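You operate a simulated robot arm through the tools that you are given. There is no shell and no other tool.

You run a simulated robot arm. Do the job below in one go: nothing can be reset, and whatever is moved stays where it is left.

Task
Line the gift bag, pack the green gift, shut the flap and add a yellow bow.
Fine: the tissue pad lies under the gift; the bow is pressed on the middle of the flap.

It is judged by the outcome, as a careful person would: the job done as asked, and still so three seconds after it is handed in. It fails if anything else is knocked over, pushed out of place, dropped, spilled or broken.

Robot
A 6-joint arm with a two-finger gripper, fixed in place. Base frame: the origin is on the floor under the middle of its stand, x ahead of it, y to its left, z up; the work surface is at about z = 880. Readings come in mm, rad, newtons and seconds.
It reaches about 1298 mm from its shoulder. Its first joint turns from -2.601 to 2.601 rad. Payload 1.57 kg.
The tool frame sits at the grasp point between the pads (the TCP): z along the fingers, y along the line on which they close. The tips reach 21 mm beyond it. The gripper opens to 70 mm; its body begins 50 mm behind the TCP.
Orientation is that of the tool frame in the base frame, as a unit quaternion [w, x, y, z]. With the fingers straight down and closing along the base's y, the tool's x points along the base's -x, its y along +y and its z along -z.

Tools
- The arm moves only by the tool jog_arm. Its arguments are lists of equal length, an entry for each row: "jaw": the gripper command, from -1 (fully open) to 1 (shut), values between in proportion; "translation": the shift along the tool's x, y, z in units of 400 mm (1.0 is 400 mm), a list of three; "turn": the turn, a rotation vector about the tool's x, y, z in units of 45 degrees (1.0 is 45 degrees), a list of three. In form: {"jaw": [jaw, ...], "translation": [[dx, dy, dz], ...], "turn": [[rx, ry, rz], ...]}. A call has 1 to 20 rows; each row is the pose to reach, as a shift and turn from the pose commanded when the call began, along the tool's axes at that moment. A call with a number of a shift or a turn outside -1 to 1 is refused whole. Each row takes 0.2 s and may step no farther than 50 mm and 0.15 rad from the row before; otherwise, or with a gripper value out of range, the whole call is refused. A pose out of reach is approached as far as the arm can. The call stops where the force on the tool passes 40 N (or 10 N more than at its start, if that is more) or the arm is blocked; 0.2 s more then pass. Each finger travels about 64.8 mm/s and halts on what it meets, pressing with about 23 N; the grip force reading is that of the motor and also rises with nothing between the fingers. The clock runs only during rows and for 0.2 s after the last one: add rows that repeat a pose to give the fingers time. The reply holds the time, the measured pose of the TCP, the force on the tool along the base axes, the opening and the grip force, in the units named above and with some noise, with the torque about the TCP (base axes, N m) and any sound that the robot's microphone picked up.
- Cameras (640 x 400 px; columns grow to the right, rows downward): "scene" is fixed at [399.6, -495.1, 1673.2]; the picture's right is [0.52, -0.86, 0.00], its down [-0.55, -0.33, -0.76] and it looks along [0.65, 0.39, -0.65] (base axes); focal length 346 px, centre (320, 200). "wrist" rides on the gripper at [79, 4, -81] in the tool frame; the picture's right is [-0.05, 1.00, 0.00], its down [-0.67, -0.04, -0.74] and it looks along [-0.74, -0.04, 0.67] (tool axes); focal length 256 px, centre (320, 200). There is no depth. A picture from a camera that has moved, and an enlarged one, comes with that camera's place and axes in the base frame and with its lens. The place of the scene camera against the robot may be out by one fixed shift of up to 18 mm in any direction.
- capture(camera): a new picture of that camera. It takes no simulated time.
- slide_trunk(by): slides the trunk up (or, below 0, down) by that many mm; the arm rides with it, the base frame stays. It gives what a move gives, with no picture.
- inspect(camera, box): a new picture of the part [left, top, right, bottom] of that camera's present view, enlarged. It takes no simulated time.
- finish_job(): hands the job in; it is judged then, once.

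Places have to be worked out from the pictures, the camera data and where the tool is seen. Open the gripper and draw the arm clear of the work before you hand the job in, unless the task says otherwise.

The tools are called after "Request:" as name(argument=value, ...) on one line, values as JSON. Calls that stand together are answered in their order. jog_arm: Moves the arm, as the interface text tells. Its arguments: {"type":"object","properties":{"jaw":{"type":"array","items":{"type":"number"}},"translation":{"type":"array","items":{"type":"array","items":{"type":"number"}}},"turn":{"type":"array","items":{"type":"array","items":{"type":"number"}}}},"required":["jaw","translation","turn"]} The other tools are called the same way: slide_trunk (by) moves the trunk up or down; capture (camera) takes a picture; inspect (camera, box) takes an enlarged picture of a part of a camera's view; finish_job () hands the job in.

At the start:

```text
time: 0.0
eef_pos: [730.4, 205.6, 1194.3]
tool_rot: [-0.001, 0.001, 1.0, 0.0]
ft_force: [0.2, -0.2, -0.1]
moment: [0.0, 0.02, 0.0]
gripper_width: 69.9
grip_force: 0.1
trunk travel left (down, up): [-875.0, 95.0]
```

scene: 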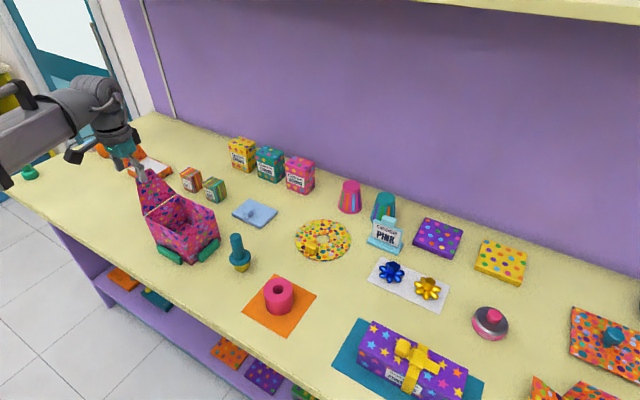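
wrist: 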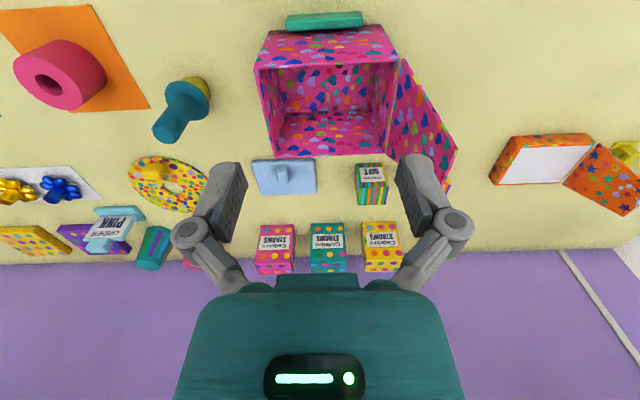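

I'll start by looking closer at the scene: the bag, the gifts, the pad and the bows.

Request:
inspect(camera="scene", box=[100, 120, 300, 280])

Request:
inspect(camera="scene", box=[340, 180, 540, 340])

Request:
inspect(camera="wrist", box=[220, 0, 480, 280])

```text
2.50 times, centred on (200, 200) of scene
camera zoom: at [399.6, -495.1, 1673.2], right [0.52, -0.86, 0.0], down [-0.55, -0.33, -0.76], along [0.65, 0.39, -0.65], focal length 865 px, centre (620, 200)
```

zoom: 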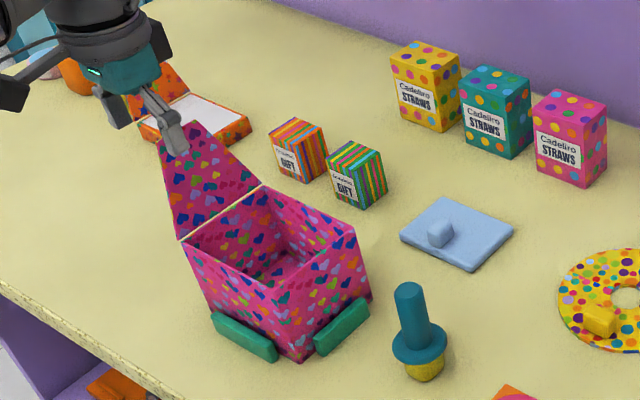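

```text
2.50 times, centred on (440, 260) of scene
camera zoom: at [399.6, -495.1, 1673.2], right [0.52, -0.86, 0.0], down [-0.55, -0.33, -0.76], along [0.65, 0.39, -0.65], focal length 865 px, centre (20, 50)
```

zoom: 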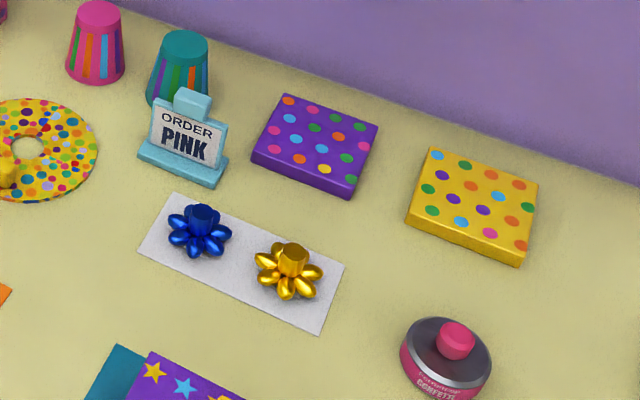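

```text
1.43 times, centred on (350, 140) of wrist
camera zoom: at [651.1, 210.3, 1275.2], right [0.05, 1.0, 0.0], down [0.67, -0.04, 0.74], along [0.74, -0.04, -0.67], focal length 366 px, centre (277, 286)
```

zoom: 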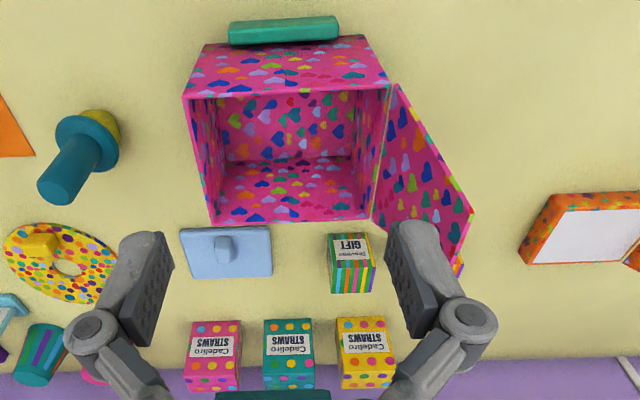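

Next I look at the remaining areas of the scene so that I can tell which object is the tissue pad and which are distractors.

Request:
inspect(camera="scene", box=[220, 190, 360, 290])

Request:
inspect(camera="scene", box=[460, 280, 640, 400])

Request:
inspect(camera="scene", box=[60, 110, 240, 220])

Request:
inspect(camera="scene", box=[130, 160, 240, 270])

```text
4.00 times, centred on (290, 240) of scene
camera zoom: at [399.6, -495.1, 1673.2], right [0.52, -0.86, 0.0], down [-0.55, -0.33, -0.76], along [0.65, 0.39, -0.65], focal length 1384 px, centre (440, 40)
```

zoom: 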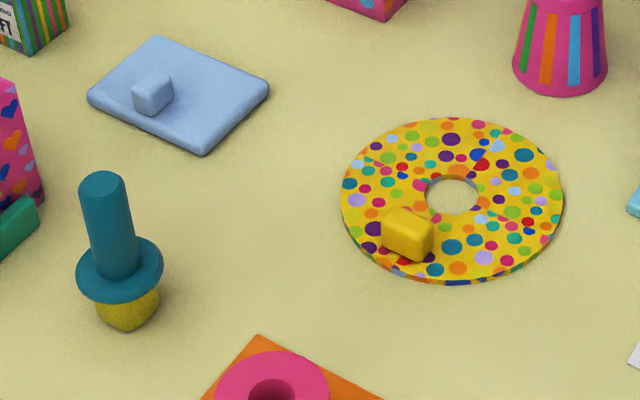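

```text
3.33 times, centred on (550, 340) of scene
camera zoom: at [399.6, -495.1, 1673.2], right [0.52, -0.86, 0.0], down [-0.55, -0.33, -0.76], along [0.65, 0.39, -0.65], focal length 1153 px, centre (-447, -267)
```

zoom: 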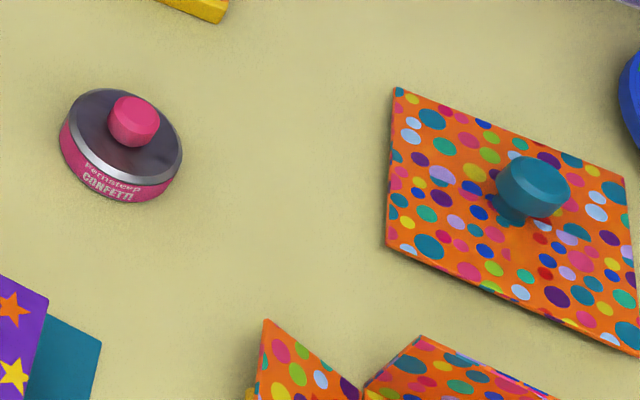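

```text
3.56 times, centred on (150, 165) of scene
camera zoom: at [399.6, -495.1, 1673.2], right [0.52, -0.86, 0.0], down [-0.55, -0.33, -0.76], along [0.65, 0.39, -0.65], focal length 1230 px, centre (924, 324)
```

zoom: 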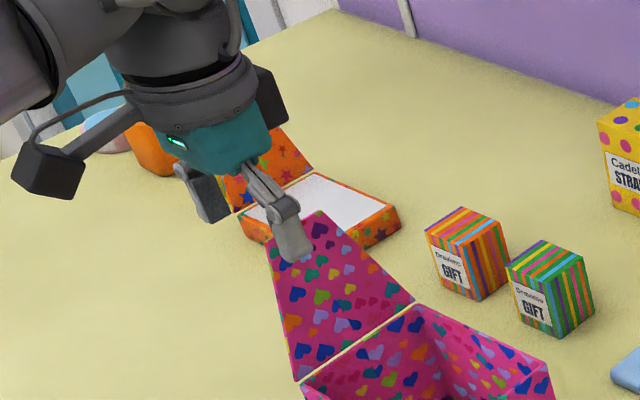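

```text
3.64 times, centred on (185, 215) of scene
camera zoom: at [399.6, -495.1, 1673.2], right [0.52, -0.86, 0.0], down [-0.55, -0.33, -0.76], along [0.65, 0.39, -0.65], focal length 1258 px, centre (811, 146)
```

zoom: 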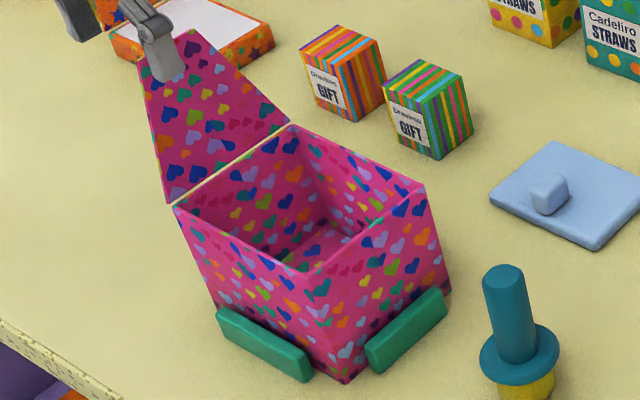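

The pale-blue slab with a small knob looks like the tissue pad, near (985,124). The bag rim is at about z 1000, with x 751-863, y 139-286, and the flap is hinged on the +y side. I'll shift the arm toward -y and lower it a bit to see the pad and bag better.

Request:
jog_arm(jaw=[-1, -1, -1, -1], translation=[[-0.012, -0.051, 0.04], [-0.025, -0.102, 0.1], [-0.037, -0.153, 0.17], [-0.049, -0.204, 0.236]], turn=[[0, 0, 0], [0, 0, 0], [0, 0, 0], [0, 0, 0]])

Request:
capture(camera="wrist")

Request:
inspect(camera="scene", box=[100, 130, 240, 270])

```text
time: 1.0
eef_pos: [750.0, 124.0, 1194.7]
tool_rot: [0.0, 0.0, 1.0, 0.0]
ft_force: [-0.4, 0.1, -0.7]
moment: [0.03, 0.0, 0.01]
gripper_width: 70.1
grip_force: 0.1
out of reach, approached as far as the arm can: row 1, 2, 3, 4
trunk travel left (down, up): [-875.0, 95.0]
```

```text
taken
camera wrist: at [671.0, 128.8, 1275.2], right [0.05, 1.0, 0.0], down [0.67, -0.04, 0.74], along [0.74, -0.04, -0.67], focal length 256 px, centre (320, 200)
```

wrist: 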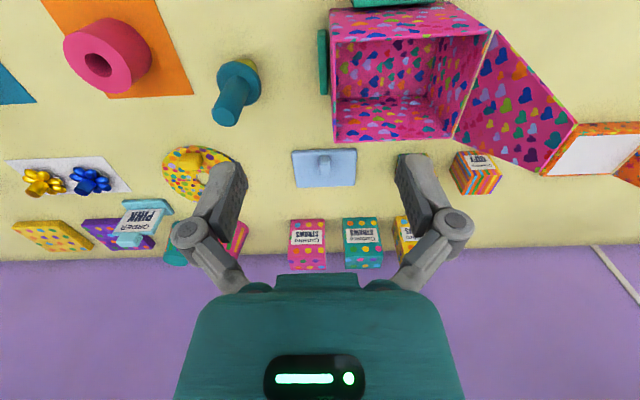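

```text
2.86 times, centred on (170, 200) of scene
camera zoom: at [399.6, -495.1, 1673.2], right [0.52, -0.86, 0.0], down [-0.55, -0.33, -0.76], along [0.65, 0.39, -0.65], focal length 989 px, centre (749, 200)
```

zoom: 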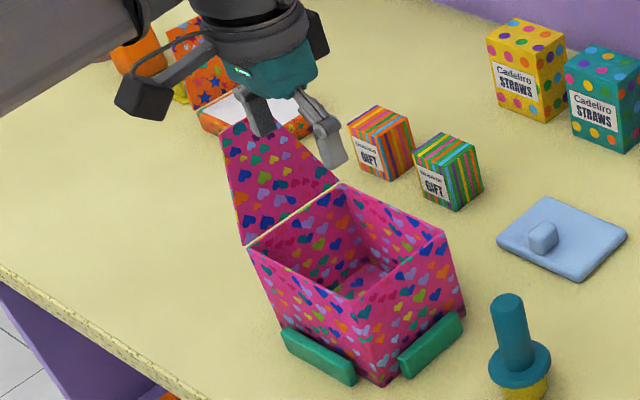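

The arm cannot go lower at this trunk height, so the trunk has to come down. The bag rim is at about 1000 and the fingertips would be at about 1073 after a 100 mm drop, clear of everything, so I lower it by 100.

Request:
slide_trunk(by=-100)

Request:
capture(camera="wrist")

Request:
capture(camera="scene")

```text
time: 2.3
eef_pos: [749.6, 124.0, 1094.0]
tool_rot: [-0.001, 0.001, 1.0, -0.001]
ft_force: [-0.1, -0.6, -0.1]
moment: [0.03, 0.02, -0.02]
gripper_width: 69.8
grip_force: 0.2
trunk travel left (down, up): [-775.0, 195.0]
```

```text
taken
camera wrist: at [670.7, 129.3, 1175.3], right [0.05, 1.0, 0.0], down [0.67, -0.04, 0.74], along [0.74, -0.04, -0.67], focal length 256 px, centre (320, 200)
```

wrist: 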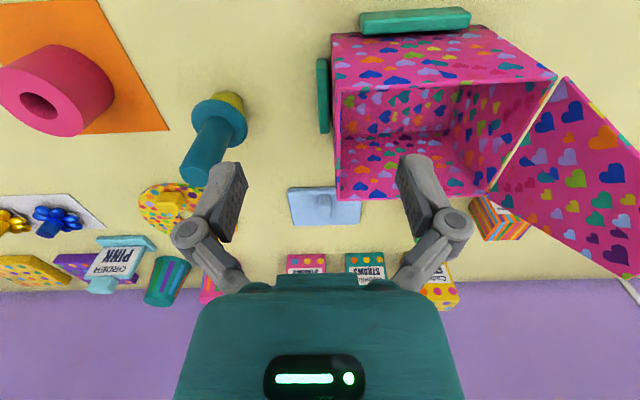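

```text
taken
```

scene: 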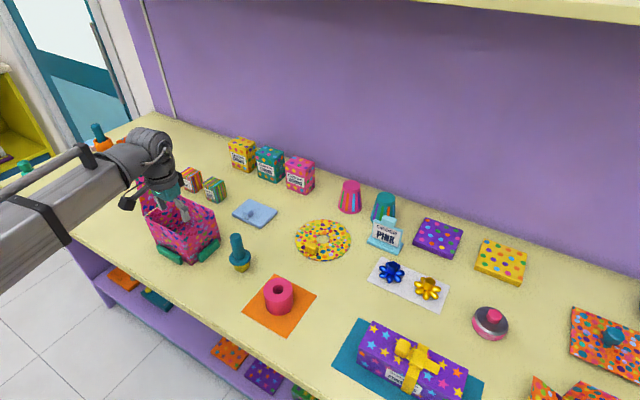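

The rim comes out at z about 992, with x 754-871 and y 137-290 from two wrist views. I now move forward to x 890, z 1050 for a closer view of the pad and the green gift.

Request:
jog_arm(jaw=[-1, -1, -1, -1], translation=[[-0.0875, 0.02, 0.0275], [-0.175, 0.04, 0.055], [-0.2625, 0.07, 0.0825], [-0.35, 0.1, 0.11]], turn=[[0, 0, 0], [0, 0, 0], [0, 0, 0], [0, 0, 0]])

Request:
capture(camera="wrist")

```text
time: 3.3
eef_pos: [891.1, 163.2, 1094.6]
tool_rot: [-0.001, 0.001, 1.0, 0.0]
ft_force: [-0.6, 0.2, 0.2]
moment: [-0.02, -0.02, -0.03]
gripper_width: 69.9
grip_force: 0.0
out of reach, approached as far as the arm can: row 1, 2, 3, 4
trunk travel left (down, up): [-775.0, 195.0]
```

```text
taken
camera wrist: at [811.9, 168.9, 1174.8], right [0.05, 1.0, 0.0], down [0.67, -0.04, 0.74], along [0.74, -0.04, -0.67], focal length 256 px, centre (320, 200)
```

wrist: 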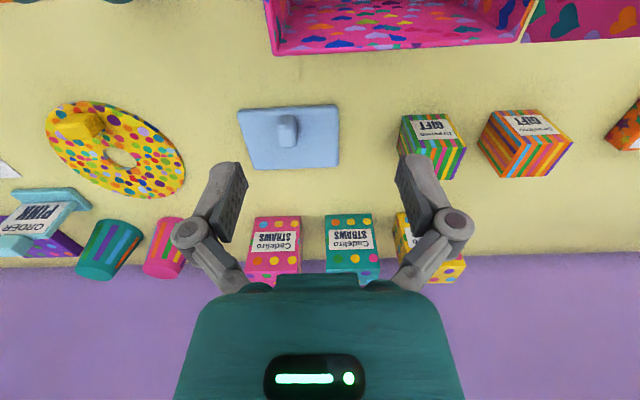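

The arm will not go lower than its start height relative to the trunk, so height has to come from the trunk. I zoom in on the pad and gift, and test whether the arm can be raised, so that the trunk can then come down and leave the arm some vertical stroke.

Request:
inspect(camera="wrist", box=[220, 80, 360, 190])

Request:
inspect(camera="wrist", box=[380, 90, 580, 200])

Request:
jog_arm(jaw=[-1, -1, -1, -1, -1], translation=[[0, 0, 0.01], [0, 0, -0.1], [0, 0, -0.2], [0, 0, -0.3], [0, 0, -0.4]], turn=[[0, 0, 0], [0, 0, 0], [0, 0, 0], [0, 0, 0], [0, 0, 0]])

```text
3.64 times, centred on (290, 135) of wrist
camera zoom: at [811.9, 168.9, 1174.8], right [0.05, 1.0, 0.0], down [0.67, -0.04, 0.74], along [0.74, -0.04, -0.67], focal length 931 px, centre (429, 436)
```

zoom: 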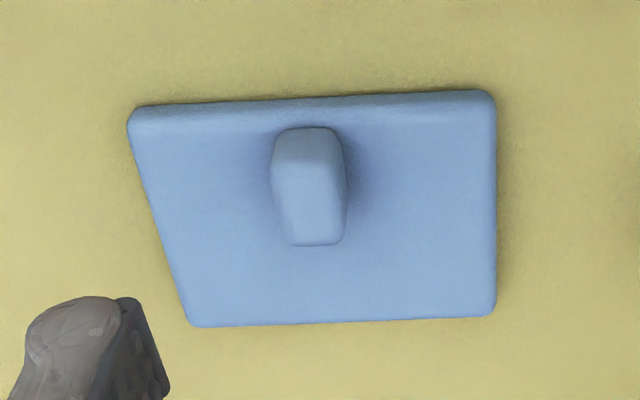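

```text
3.20 times, centred on (480, 145) of wrist
camera zoom: at [811.9, 168.9, 1174.8], right [0.05, 1.0, 0.0], down [0.67, -0.04, 0.74], along [0.74, -0.04, -0.67], focal length 819 px, centre (-192, 376)
```

zoom: 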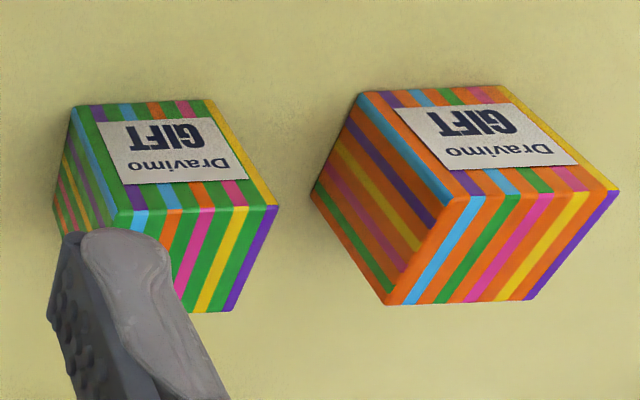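

```text
time: 4.5
eef_pos: [889.0, 163.8, 1094.1]
tool_rot: [0.0, 0.0, 1.0, 0.001]
ft_force: [0.4, -0.6, -1.0]
moment: [-0.02, 0.0, 0.02]
gripper_width: 70.0
grip_force: 0.0
out of reach, approached as far as the arm can: row 1, 2, 3, 4, 5
trunk travel left (down, up): [-775.0, 195.0]
```

The arm only moves horizontally (a SCARA-like setup), so all height has to come from the trunk. From the zooms I put the knob at about (990,119), roughly 22 mm wide with its top near z 910. I put the green gift at x 985-1033, y 265-317, top near z 949. I move to (912,119) and lower the trunk for a closer look.

Request:
jog_arm(jaw=[-1, -1], translation=[[-0.028, -0.055, 0], [-0.056, -0.11, 0]], turn=[[0, 0, 0], [0, 0, 0]])

Request:
slide_trunk(by=-90)

Request:
capture(camera="wrist")

Request:
inspect(camera="wrist", box=[230, 90, 410, 230])

```text
time: 5.1
eef_pos: [912.6, 120.2, 1093.4]
tool_rot: [-0.001, 0.0, 1.0, 0.001]
ft_force: [-1.2, 0.4, -0.5]
moment: [0.06, 0.01, 0.01]
gripper_width: 70.0
grip_force: 0.0
trunk travel left (down, up): [-775.0, 195.0]
```

```text
time: 6.4
eef_pos: [911.4, 120.1, 1004.9]
tool_rot: [-0.001, 0.0, 1.0, 0.0]
ft_force: [-0.2, -0.5, 0.4]
moment: [0.0, -0.04, 0.01]
gripper_width: 70.1
grip_force: 0.0
trunk travel left (down, up): [-685.0, 285.0]
```

```text
taken
camera wrist: at [833.0, 125.2, 1085.3], right [0.05, 1.0, 0.0], down [0.67, -0.04, 0.74], along [0.74, -0.04, -0.67], focal length 256 px, centre (320, 200)
```

wrist: 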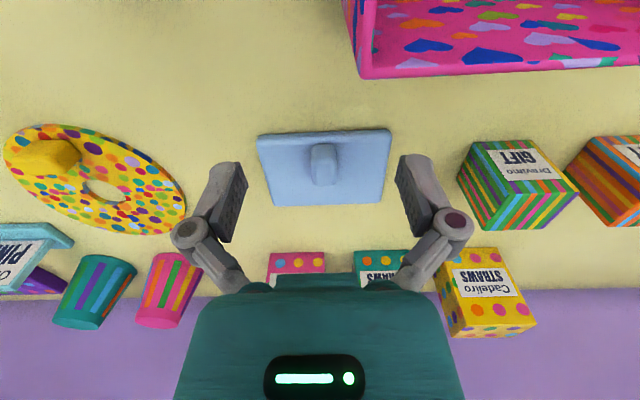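

```text
2.86 times, centred on (320, 160) of wrist
camera zoom: at [833.0, 125.2, 1085.3], right [0.05, 1.0, 0.0], down [0.67, -0.04, 0.74], along [0.74, -0.04, -0.67], focal length 731 px, centre (320, 314)
```

zoom: 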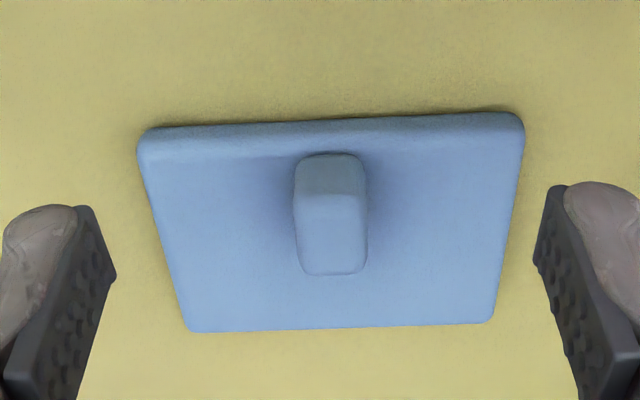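

The knob measures about x 972-1005, y centre 121, z 891-911, near the pad's -x edge. The pad spans x 966-1056, y 60-183. I move over the knob to (992,121) and start lowering.

Request:
jog_arm(jaw=[-1, -1, -1], translation=[[-0.07, 0.001, 0], [-0.14, 0.002, 0], [-0.2, 0.002, 0]], turn=[[0, 0, 0], [0, 0, 0], [0, 0, 0]])

Request:
slide_trunk(by=-65)

Request:
capture(camera="wrist")

Request:
inspect(camera="scene", box=[200, 150, 320, 250])

```text
time: 7.2
eef_pos: [992.2, 120.2, 1004.2]
tool_rot: [0.0, 0.0, 1.0, 0.001]
ft_force: [0.2, -0.4, 0.0]
moment: [0.01, 0.03, 0.0]
gripper_width: 69.7
grip_force: 0.1
trunk travel left (down, up): [-685.0, 285.0]
```

```text
time: 8.2
eef_pos: [992.1, 121.5, 938.4]
tool_rot: [0.001, 0.0, 1.0, 0.0]
ft_force: [0.0, -0.2, 0.2]
moment: [0.03, 0.0, 0.0]
gripper_width: 69.8
grip_force: 0.0
trunk travel left (down, up): [-620.0, 350.0]
```

```text
taken
camera wrist: at [912.9, 126.5, 1020.2], right [0.05, 1.0, 0.0], down [0.67, -0.04, 0.74], along [0.74, -0.04, -0.67], focal length 256 px, centre (320, 200)
```

wrist: 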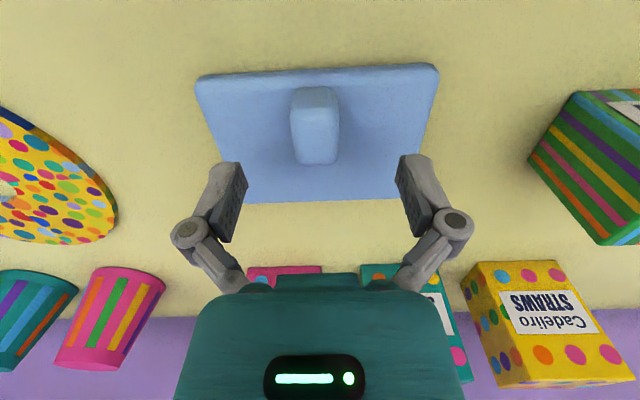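

```text
4.00 times, centred on (260, 200) of scene
camera zoom: at [399.6, -495.1, 1673.2], right [0.52, -0.86, 0.0], down [-0.55, -0.33, -0.76], along [0.65, 0.39, -0.65], focal length 1384 px, centre (560, 200)
```

zoom: 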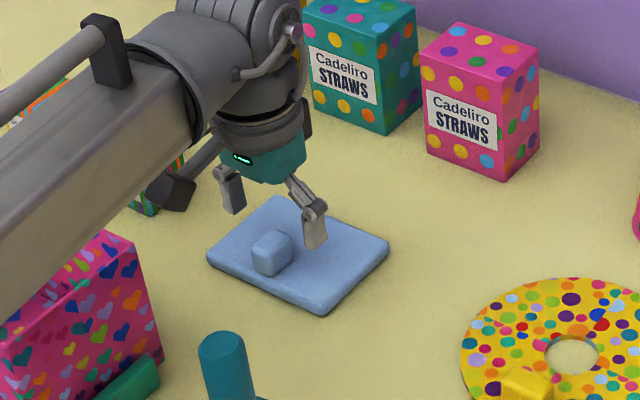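

The fingers straddle the knob. Its centre reads about (987,119.5), so I nudge by (-3,-1) mm, lower the trunk 23 mm to put the tips just above the pad, and then close.

Request:
jog_arm(jaw=[-1], translation=[[0.0075, -0.0025, 0]], turn=[[0, 0, 0]])

Request:
slide_trunk(by=-15)

Request:
slide_trunk(by=-8)

Request:
capture(camera="wrist")

```text
time: 8.6
eef_pos: [989.1, 120.9, 937.8]
tool_rot: [0.0, 0.0, 1.0, 0.001]
ft_force: [-0.6, 0.2, 1.7]
moment: [-0.03, 0.02, -0.02]
gripper_width: 69.9
grip_force: 0.1
trunk travel left (down, up): [-620.0, 350.0]
```

```text
time: 9.2
eef_pos: [988.3, 120.0, 923.6]
tool_rot: [0.0, 0.0, 1.0, 0.0]
ft_force: [0.6, 0.1, -0.5]
moment: [0.0, 0.03, 0.01]
gripper_width: 69.9
grip_force: 0.0
trunk travel left (down, up): [-605.0, 365.0]
```

```text
time: 9.8
eef_pos: [989.2, 119.4, 913.9]
tool_rot: [0.0, 0.0, 1.0, -0.001]
ft_force: [-0.5, -0.2, -0.2]
moment: [0.0, 0.02, 0.02]
gripper_width: 70.0
grip_force: 0.1
trunk travel left (down, up): [-597.0, 373.0]
```

```text
taken
camera wrist: at [910.0, 125.5, 997.2], right [0.05, 1.0, 0.0], down [0.67, -0.04, 0.74], along [0.74, -0.04, -0.67], focal length 256 px, centre (320, 200)
```

wrist: 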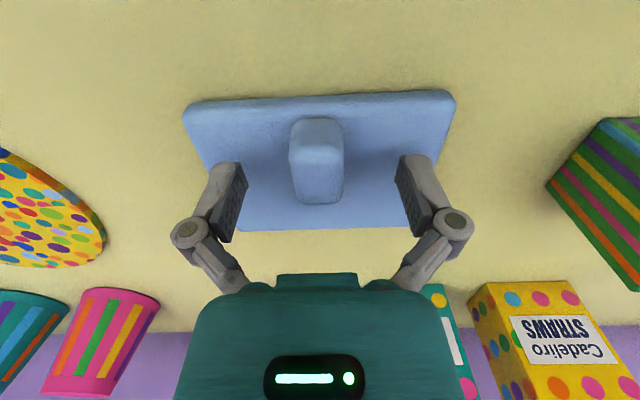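

The knob sits between the fingers with no contact force. I close the gripper on it.

Request:
jog_arm(jaw=[1, 1, 1, 1, 1], translation=[[0, 0, 0], [0, 0, 0], [0, 0, 0], [0, 0, 0], [0, 0, 0]], turn=[[0, 0, 0], [0, 0, 0], [0, 0, 0], [0, 0, 0], [0, 0, 0]])

Request:
capture(camera="wrist")

```text
time: 11.0
eef_pos: [988.4, 120.3, 915.7]
tool_rot: [0.001, 0.0, 1.0, 0.0]
ft_force: [2.0, -1.2, 7.1]
moment: [0.01, -0.02, 0.02]
gripper_width: 20.6
grip_force: 23.1
trunk travel left (down, up): [-597.0, 373.0]
```

```text
taken
camera wrist: at [909.5, 125.3, 997.7], right [0.05, 1.0, 0.0], down [0.67, -0.04, 0.75], along [0.74, -0.04, -0.67], focal length 256 px, centre (320, 200)
```

wrist: 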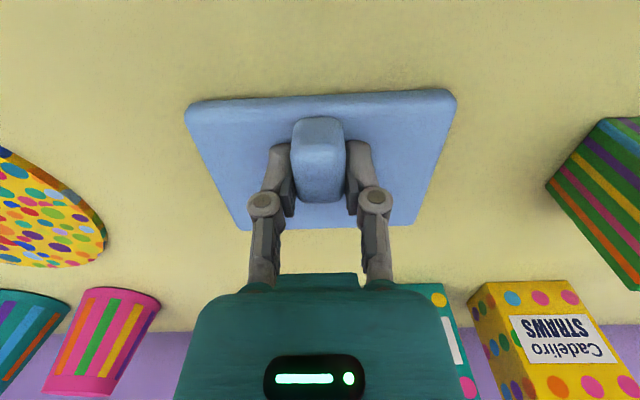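

The grip reads 20.6 mm and 23 N. I lift a little first and check that the pad comes along level.

Request:
slide_trunk(by=30)

Request:
capture(camera="wrist")

Request:
inspect(camera="scene", box=[200, 150, 320, 250])

```text
time: 11.8
eef_pos: [988.2, 120.4, 945.8]
tool_rot: [0.0, 0.0, 1.0, 0.0]
ft_force: [-0.2, 0.7, 0.2]
moment: [-0.01, 0.04, -0.02]
gripper_width: 20.6
grip_force: 23.2
trunk travel left (down, up): [-627.0, 343.0]
```

```text
taken
camera wrist: at [910.2, 125.6, 1027.0], right [0.05, 1.0, 0.0], down [0.67, -0.04, 0.74], along [0.74, -0.04, -0.67], focal length 256 px, centre (320, 200)
```

wrist: 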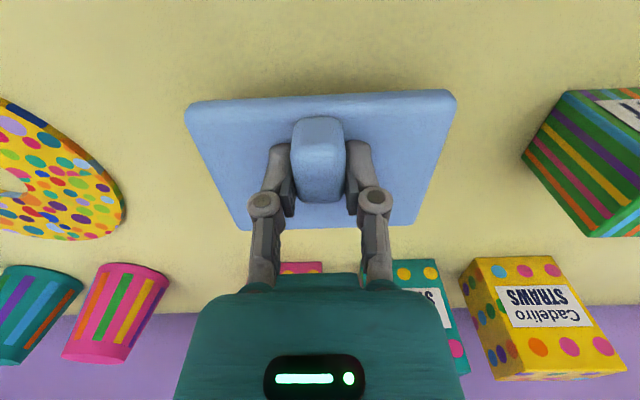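

```text
4.00 times, centred on (260, 200) of scene
camera zoom: at [399.6, -495.1, 1673.2], right [0.52, -0.86, 0.0], down [-0.55, -0.33, -0.76], along [0.65, 0.39, -0.65], focal length 1384 px, centre (560, 200)
```

zoom: 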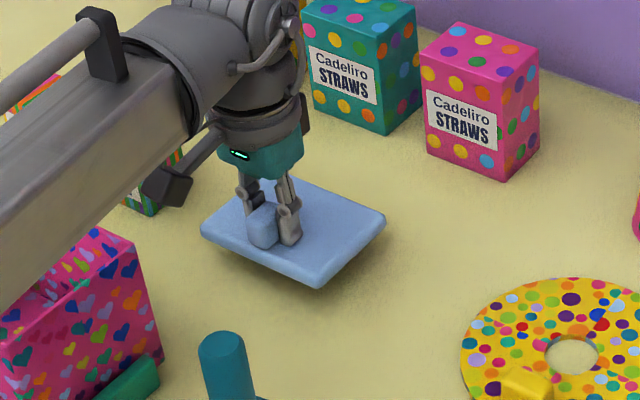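

The pad is held level, with its centre at TCP + (22, 1). The bag centre is about (813,213.5), so the target TCP is (793,212.5). I raise the pad so that its underside clears the rim, then carry it over the bag.

Request:
slide_trunk(by=115)

Request:
jog_arm(jaw=[1, 1, 1, 1, 1, 1], translation=[[0.081, 0.038, 0], [0.162, 0.077, 0], [0.243, 0.115, 0], [0.324, 0.154, 0], [0.405, 0.192, 0], [0.488, 0.23, 0]], turn=[[0, 0, 0], [0, 0, 0], [0, 0, 0], [0, 0, 0], [0, 0, 0], [0, 0, 0]])

Request:
capture(camera="wrist")

Request:
inspect(camera="scene", box=[120, 150, 250, 270])

```text
time: 13.2
eef_pos: [989.2, 120.3, 1061.0]
tool_rot: [-0.001, 0.0, 1.0, 0.0]
ft_force: [0.7, 0.1, 0.0]
moment: [0.01, 0.0, -0.01]
gripper_width: 20.7
grip_force: 23.0
trunk travel left (down, up): [-742.0, 228.0]
```

```text
time: 14.6
eef_pos: [792.2, 212.1, 1060.7]
tool_rot: [-0.001, 0.0, 1.0, 0.0]
ft_force: [-0.2, 0.0, 0.1]
moment: [-0.02, -0.02, 0.03]
gripper_width: 20.7
grip_force: 23.1
trunk travel left (down, up): [-742.0, 228.0]
```

```text
taken
camera wrist: at [713.8, 217.3, 1142.4], right [0.05, 1.0, 0.0], down [0.67, -0.04, 0.74], along [0.74, -0.04, -0.67], focal length 256 px, centre (320, 200)
```

wrist: 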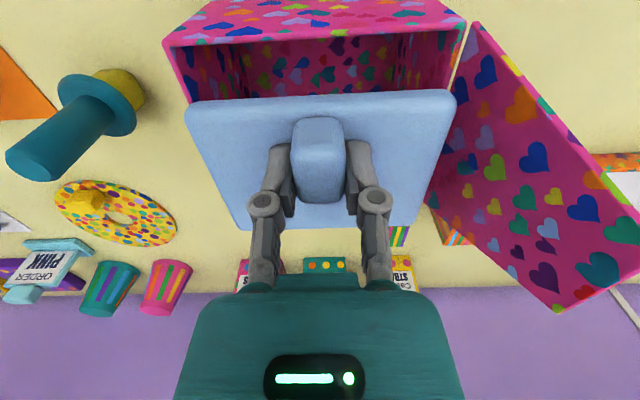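

```text
3.33 times, centred on (185, 210) of scene
camera zoom: at [399.6, -495.1, 1673.2], right [0.52, -0.86, 0.0], down [-0.55, -0.33, -0.76], along [0.65, 0.39, -0.65], focal length 1153 px, centre (770, 167)
```

zoom: 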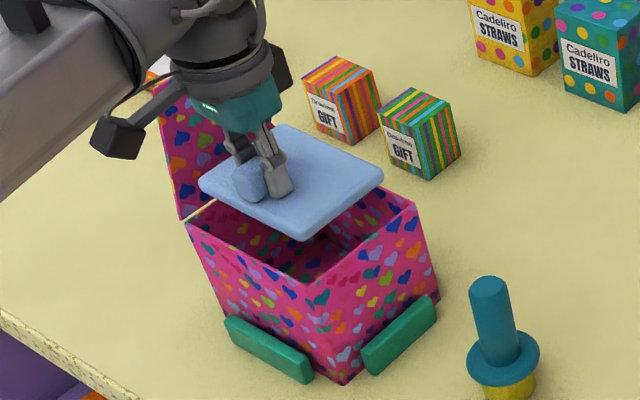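

The pad is centred over the opening, with its edges about 8-12 mm inside the walls on all sides. I lower it in stages and watch the forces.

Request:
slide_trunk(by=-50)

Request:
inspect(camera="scene", box=[120, 150, 250, 270])

Request:
capture(camera="wrist")

```text
time: 15.6
eef_pos: [792.2, 211.7, 1011.1]
tool_rot: [0.0, 0.0, 1.0, 0.001]
ft_force: [-0.4, 0.7, 0.5]
moment: [0.04, 0.0, -0.02]
gripper_width: 20.6
grip_force: 22.7
trunk travel left (down, up): [-692.0, 278.0]
```

```text
3.33 times, centred on (185, 210) of scene
camera zoom: at [399.6, -495.1, 1673.2], right [0.52, -0.86, 0.0], down [-0.55, -0.33, -0.76], along [0.65, 0.39, -0.65], focal length 1153 px, centre (770, 167)
```

zoom: 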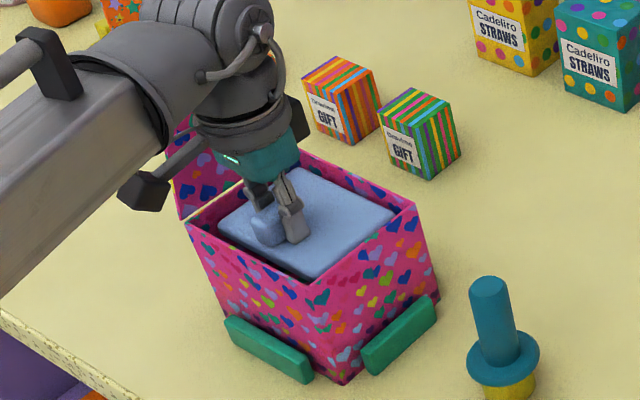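

```text
taken
camera wrist: at [714.4, 217.3, 1092.3], right [0.05, 1.0, 0.0], down [0.67, -0.04, 0.74], along [0.74, -0.04, -0.67], focal length 256 px, centre (320, 200)
```

wrist: 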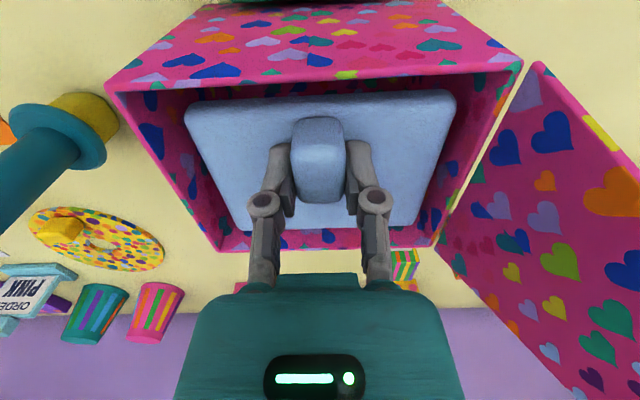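

The pad is inside the rim and clear on all sides. Before going lower, I check where the forearm and wrist lie relative to the flap.

Request:
capture(camera="scene")

Request:
inspect(camera="scene", box=[60, 90, 260, 250])

```text
taken
```

scene: 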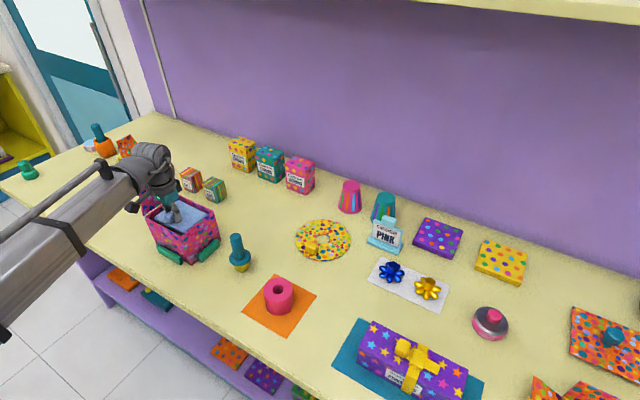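

```text
2.50 times, centred on (160, 170) of scene
camera zoom: at [399.6, -495.1, 1673.2], right [0.52, -0.86, 0.0], down [-0.55, -0.33, -0.76], along [0.65, 0.39, -0.65], focal length 865 px, centre (720, 275)
```

zoom: 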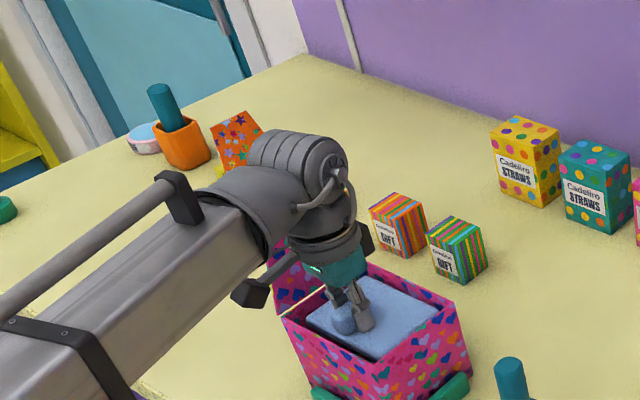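

The wrist's ribbed housing may stick out toward the flap, so I zoom in there before lowering further.

Request:
inspect(camera="scene", box=[110, 130, 220, 220])

Request:
inspect(camera="wrist", box=[380, 40, 640, 400])

```text
4.44 times, centred on (165, 175) of scene
camera zoom: at [399.6, -495.1, 1673.2], right [0.52, -0.86, 0.0], down [-0.55, -0.33, -0.76], along [0.65, 0.39, -0.65], focal length 1538 px, centre (1009, 311)
```

zoom: 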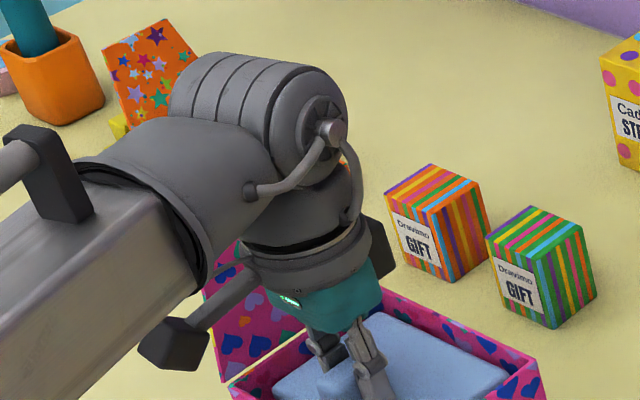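

```text
1.11 times, centred on (510, 220) of wrist
camera zoom: at [714.4, 217.3, 1092.3], right [0.05, 1.0, 0.0], down [0.67, -0.04, 0.74], along [0.74, -0.04, -0.67], focal length 284 px, centre (109, 178)
```

zoom: 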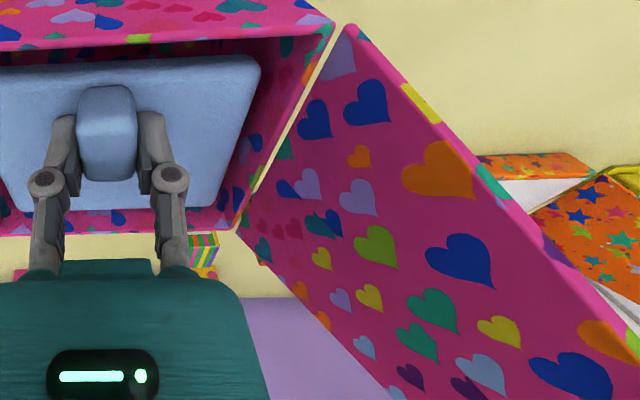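

The ribbed housing sits about 195 mm above the TCP and reaches only about 55 mm in +y, so it stays well clear of the flap. I continue lowering in stages.

Request:
slide_trunk(by=-55)

Request:
slide_trunk(by=-25)

Request:
capture(camera="wrist")

Request:
inspect(camera="scene", box=[110, 150, 240, 270])

```text
time: 16.5
eef_pos: [792.2, 212.0, 955.2]
tool_rot: [0.0, 0.0, 1.0, 0.001]
ft_force: [-0.5, 0.0, 0.9]
moment: [-0.05, 0.01, 0.02]
gripper_width: 20.7
grip_force: 22.5
trunk travel left (down, up): [-637.0, 333.0]
```

```text
time: 17.2
eef_pos: [793.2, 213.2, 930.2]
tool_rot: [0.0, 0.0, 1.0, 0.0]
ft_force: [0.1, -0.4, 0.0]
moment: [-0.01, 0.01, 0.02]
gripper_width: 20.5
grip_force: 23.5
trunk travel left (down, up): [-612.0, 358.0]
```

```text
taken
camera wrist: at [714.5, 217.3, 1012.2], right [0.05, 1.0, 0.0], down [0.67, -0.04, 0.74], along [0.74, -0.04, -0.67], focal length 256 px, centre (320, 200)
```

wrist: 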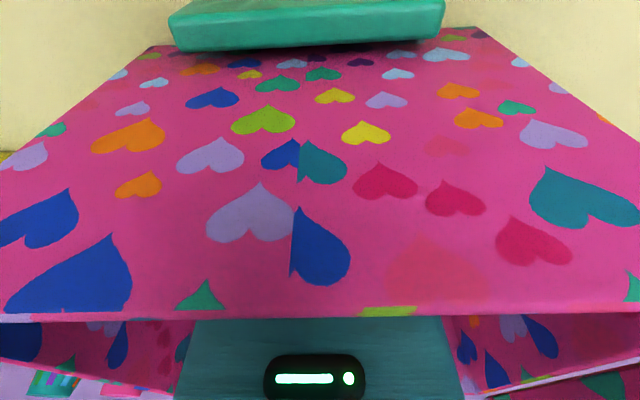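

```text
3.33 times, centred on (175, 210) of scene
camera zoom: at [399.6, -495.1, 1673.2], right [0.52, -0.86, 0.0], down [-0.55, -0.33, -0.76], along [0.65, 0.39, -0.65], focal length 1153 px, centre (803, 167)
```

zoom: 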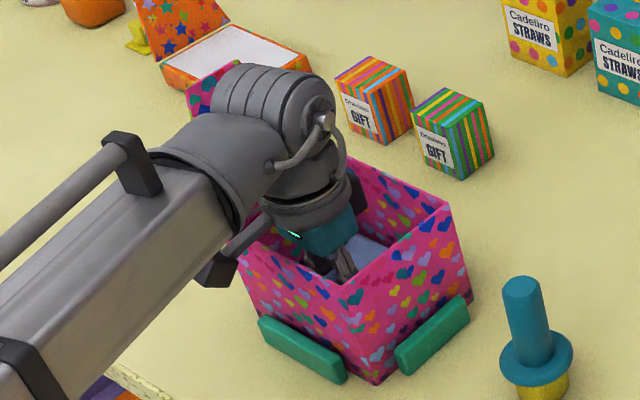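

No contact yet, and the pad's underside is at about 895. I continue down in small steps until the floor is felt.

Request:
slide_trunk(by=-7)

Request:
slide_trunk(by=-3)

```text
time: 17.8
eef_pos: [792.5, 212.2, 923.4]
tool_rot: [0.0, 0.001, 1.0, 0.0]
ft_force: [0.6, -0.4, -0.8]
moment: [0.04, 0.0, -0.04]
gripper_width: 20.6
grip_force: 23.2
trunk travel left (down, up): [-605.0, 365.0]
```

```text
time: 18.3
eef_pos: [793.8, 213.4, 923.3]
tool_rot: [0.001, 0.0, 1.0, 0.0]
ft_force: [4.8, 1.5, 18.2]
moment: [-0.02, -0.14, 0.02]
gripper_width: 20.8
grip_force: 23.0
trunk travel left (down, up): [-602.0, 368.0]
```

There is a clear upward reaction of 18 N, so the pad is resting on the bag floor. I back off 2 mm to relieve the force, then open the fingers part-way.

Request:
slide_trunk(by=2)

Request:
jog_arm(jaw=[0.2, -0.14, -0.14, -0.14], translation=[[0, 0, 0], [0, 0, 0], [0, 0, 0], [0, 0, 0]], turn=[[0, 0, 0], [0, 0, 0], [0, 0, 0], [0, 0, 0]])

```text
time: 18.8
eef_pos: [793.1, 212.9, 921.9]
tool_rot: [0.0, 0.0, 1.0, -0.001]
ft_force: [0.3, 0.5, 0.1]
moment: [-0.02, -0.01, 0.03]
gripper_width: 20.7
grip_force: 22.9
trunk travel left (down, up): [-604.0, 366.0]
```

```text
time: 19.8
eef_pos: [792.9, 211.5, 922.6]
tool_rot: [0.0, 0.0, 1.0, 0.0]
ft_force: [-1.1, -0.8, -0.5]
moment: [0.02, -0.01, 0.01]
gripper_width: 39.9
grip_force: 0.1
trunk travel left (down, up): [-604.0, 366.0]
```

Released. I raise the trunk clear of the bag and check the pad inside.

Request:
slide_trunk(by=140)

Request:
capture(camera="wrist")

Request:
inspect(camera="scene", box=[120, 150, 250, 270])

```text
time: 21.5
eef_pos: [794.9, 212.3, 1062.2]
tool_rot: [0.0, 0.0, 1.0, 0.0]
ft_force: [0.1, -0.2, 0.0]
moment: [0.02, -0.02, 0.0]
gripper_width: 39.8
grip_force: 0.0
trunk travel left (down, up): [-744.0, 226.0]
```

```text
taken
camera wrist: at [714.6, 217.4, 1144.1], right [0.05, 1.0, 0.0], down [0.67, -0.04, 0.74], along [0.74, -0.04, -0.67], focal length 256 px, centre (320, 200)
```

wrist: 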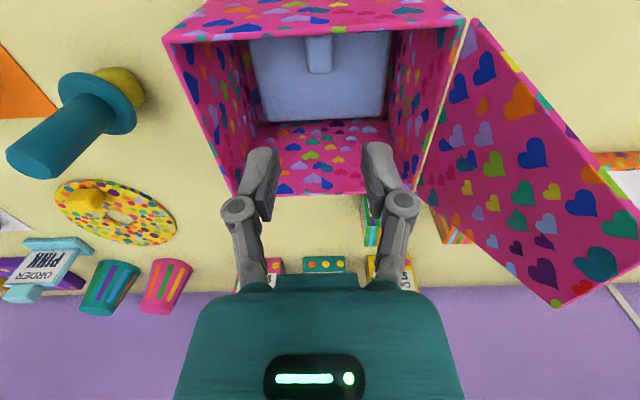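

```text
3.33 times, centred on (185, 210) of scene
camera zoom: at [399.6, -495.1, 1673.2], right [0.52, -0.86, 0.0], down [-0.55, -0.33, -0.76], along [0.65, 0.39, -0.65], focal length 1153 px, centre (770, 167)
```

zoom: 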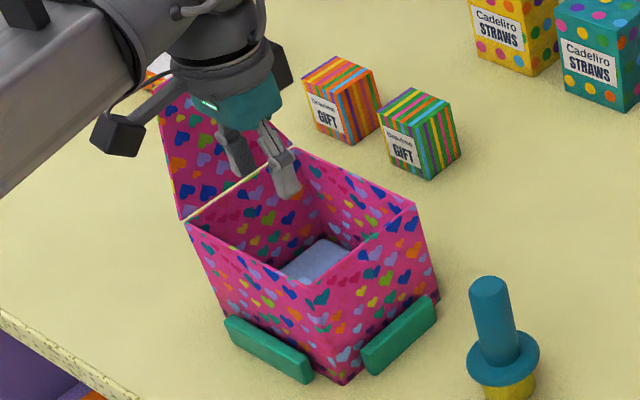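

The pad lies flat on the bag floor at x 770-860, y 151-276. I go to the green gift next, moving out in +x first and then across in +y to stay clear of the flap.

Request:
jog_arm(jaw=[-0.14, -0.14, -0.14, -0.5, -1, -1, -1], translation=[[-0.1, 0, 0], [-0.2, 0, 0], [-0.3, 0, 0], [-0.38, 0, 0], [-0.44, 0.03, 0], [-0.44, 0.12, 0], [-0.44, 0.196, 0]], turn=[[0, 0, 0], [0, 0, 0], [0, 0, 0], [0, 0, 0], [0, 0, 0], [0, 0, 0], [0, 0, 0]])

Request:
capture(camera="wrist")

Request:
inspect(camera="wrist", box=[230, 20, 420, 160])

Request:
inspect(camera="scene", box=[110, 130, 270, 260])

```text
time: 23.1
eef_pos: [968.4, 292.1, 1063.7]
tool_rot: [-0.001, 0.0, 1.0, 0.0]
ft_force: [0.1, 0.3, 0.5]
moment: [-0.02, 0.0, -0.01]
gripper_width: 70.0
grip_force: 0.0
trunk travel left (down, up): [-744.0, 226.0]
```

```text
taken
camera wrist: at [890.1, 296.8, 1144.1], right [0.05, 1.0, 0.0], down [0.67, -0.04, 0.74], along [0.74, -0.04, -0.67], focal length 256 px, centre (320, 200)
```

wrist: 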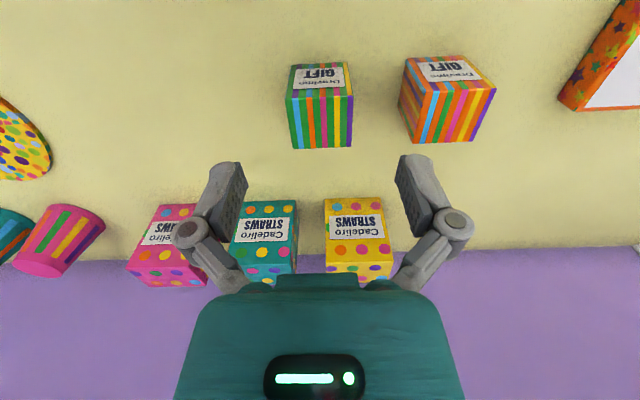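

```text
2.86 times, centred on (325, 90) of wrist
camera zoom: at [890.1, 296.8, 1144.1], right [0.05, 1.0, 0.0], down [0.67, -0.04, 0.74], along [0.74, -0.04, -0.67], focal length 731 px, centre (306, 514)
```

zoom: 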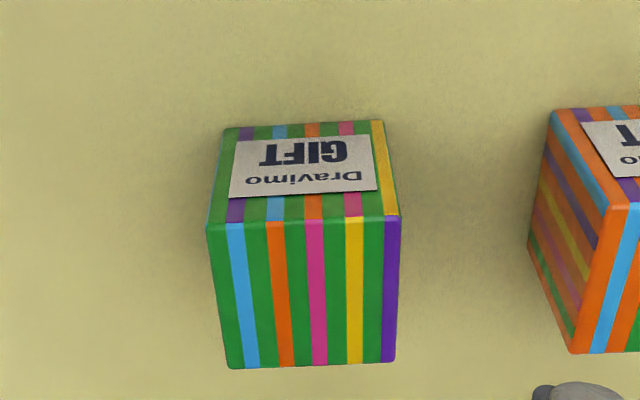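

```text
3.08 times, centred on (190, 195) of scene
camera zoom: at [399.6, -495.1, 1673.2], right [0.52, -0.86, 0.0], down [-0.55, -0.33, -0.76], along [0.65, 0.39, -0.65], focal length 1065 px, centre (720, 215)
```

zoom: 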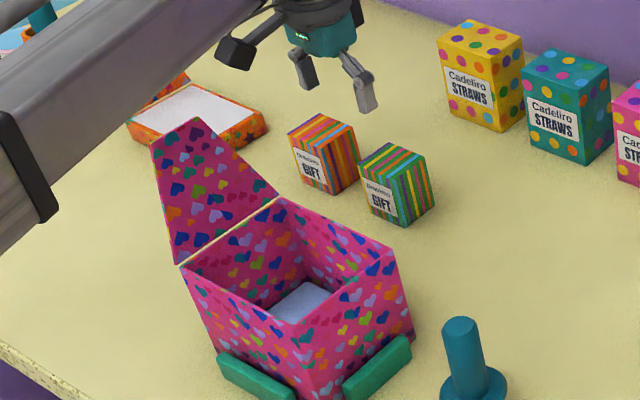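

The gift measures x 985-1034, y 264-318, with its top at z 948. I centre over it at (1009.5,291) and start lowering.

Request:
jog_arm(jaw=[-1, -1], translation=[[-0.06, -0.0025, 0], [-0.1025, -0.0025, 0]], turn=[[0, 0, 0], [0, 0, 0]])

Request:
slide_trunk(by=-85)

Request:
capture(camera="wrist")

Request:
inspect(camera="scene", box=[160, 140, 280, 240])

```text
time: 23.7
eef_pos: [1011.0, 290.6, 1062.6]
tool_rot: [0.0, 0.001, 1.0, 0.0]
ft_force: [1.0, 1.1, -0.1]
moment: [0.01, -0.02, 0.01]
gripper_width: 69.9
grip_force: 0.1
trunk travel left (down, up): [-744.0, 226.0]
```

```text
time: 24.9
eef_pos: [1010.5, 289.7, 977.4]
tool_rot: [0.0, 0.0, 1.0, 0.0]
ft_force: [-0.5, 1.2, 0.2]
moment: [0.0, 0.01, 0.02]
gripper_width: 70.0
grip_force: 0.0
trunk travel left (down, up): [-659.0, 311.0]
```

```text
taken
camera wrist: at [931.5, 295.0, 1059.2], right [0.05, 1.0, 0.0], down [0.67, -0.04, 0.74], along [0.74, -0.04, -0.67], focal length 256 px, centre (320, 200)
```

wrist: 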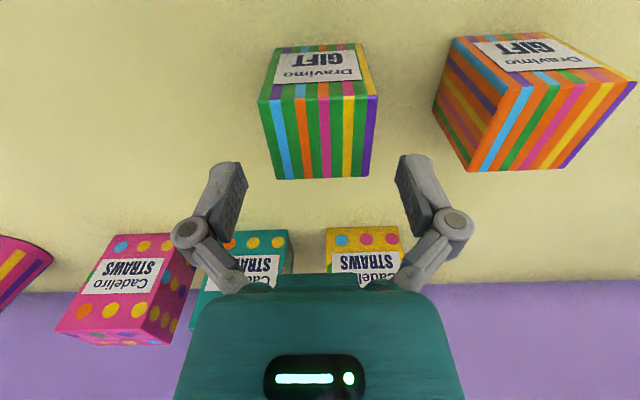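

```text
4.00 times, centred on (220, 190) of scene
camera zoom: at [399.6, -495.1, 1673.2], right [0.52, -0.86, 0.0], down [-0.55, -0.33, -0.76], along [0.65, 0.39, -0.65], focal length 1384 px, centre (720, 240)
```

zoom: 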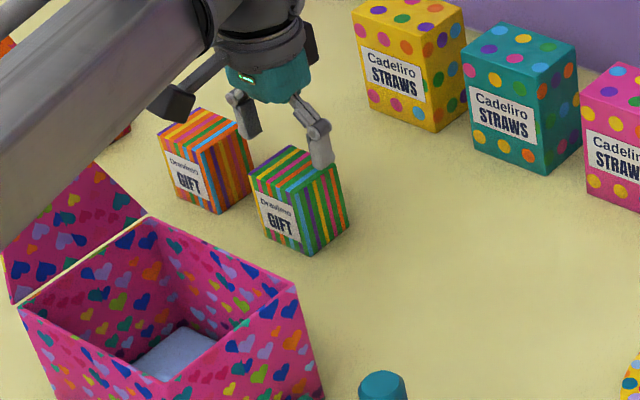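

Before lowering further, I need to check the forearm's height and path against the open flap, since the forearm now seems to pass near it.

Request:
capture(camera="scene")

Request:
inspect(camera="scene", box=[40, 80, 280, 270])

Request:
inspect(camera="scene", box=[130, 120, 220, 200])

```text
taken
```

scene: 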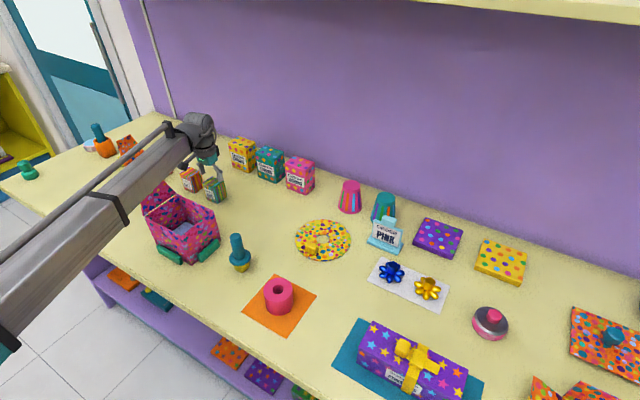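

```text
2.11 times, centred on (160, 175) of scene
camera zoom: at [399.6, -495.1, 1673.2], right [0.52, -0.86, 0.0], down [-0.55, -0.33, -0.76], along [0.65, 0.39, -0.65], focal length 728 px, centre (657, 253)
```

zoom: 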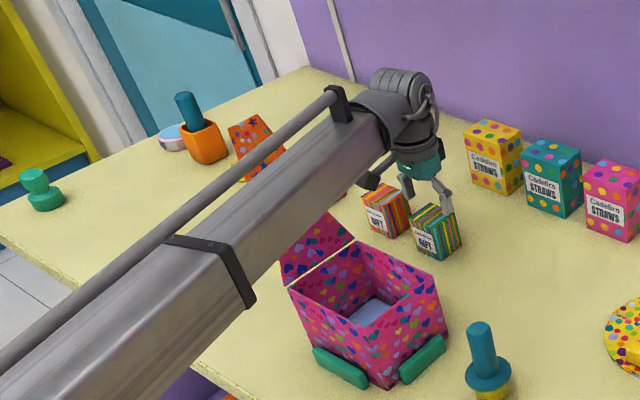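

```text
5.00 times, centred on (175, 160) of scene
camera zoom: at [399.6, -495.1, 1673.2], right [0.52, -0.86, 0.0], down [-0.55, -0.33, -0.76], along [0.65, 0.39, -0.65], focal length 1730 px, centre (1045, 400)
```

zoom: 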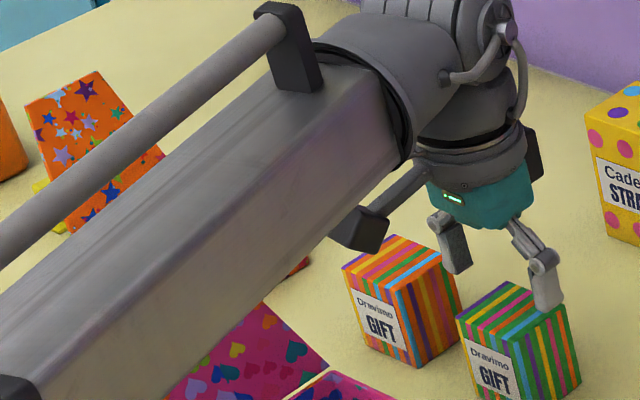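

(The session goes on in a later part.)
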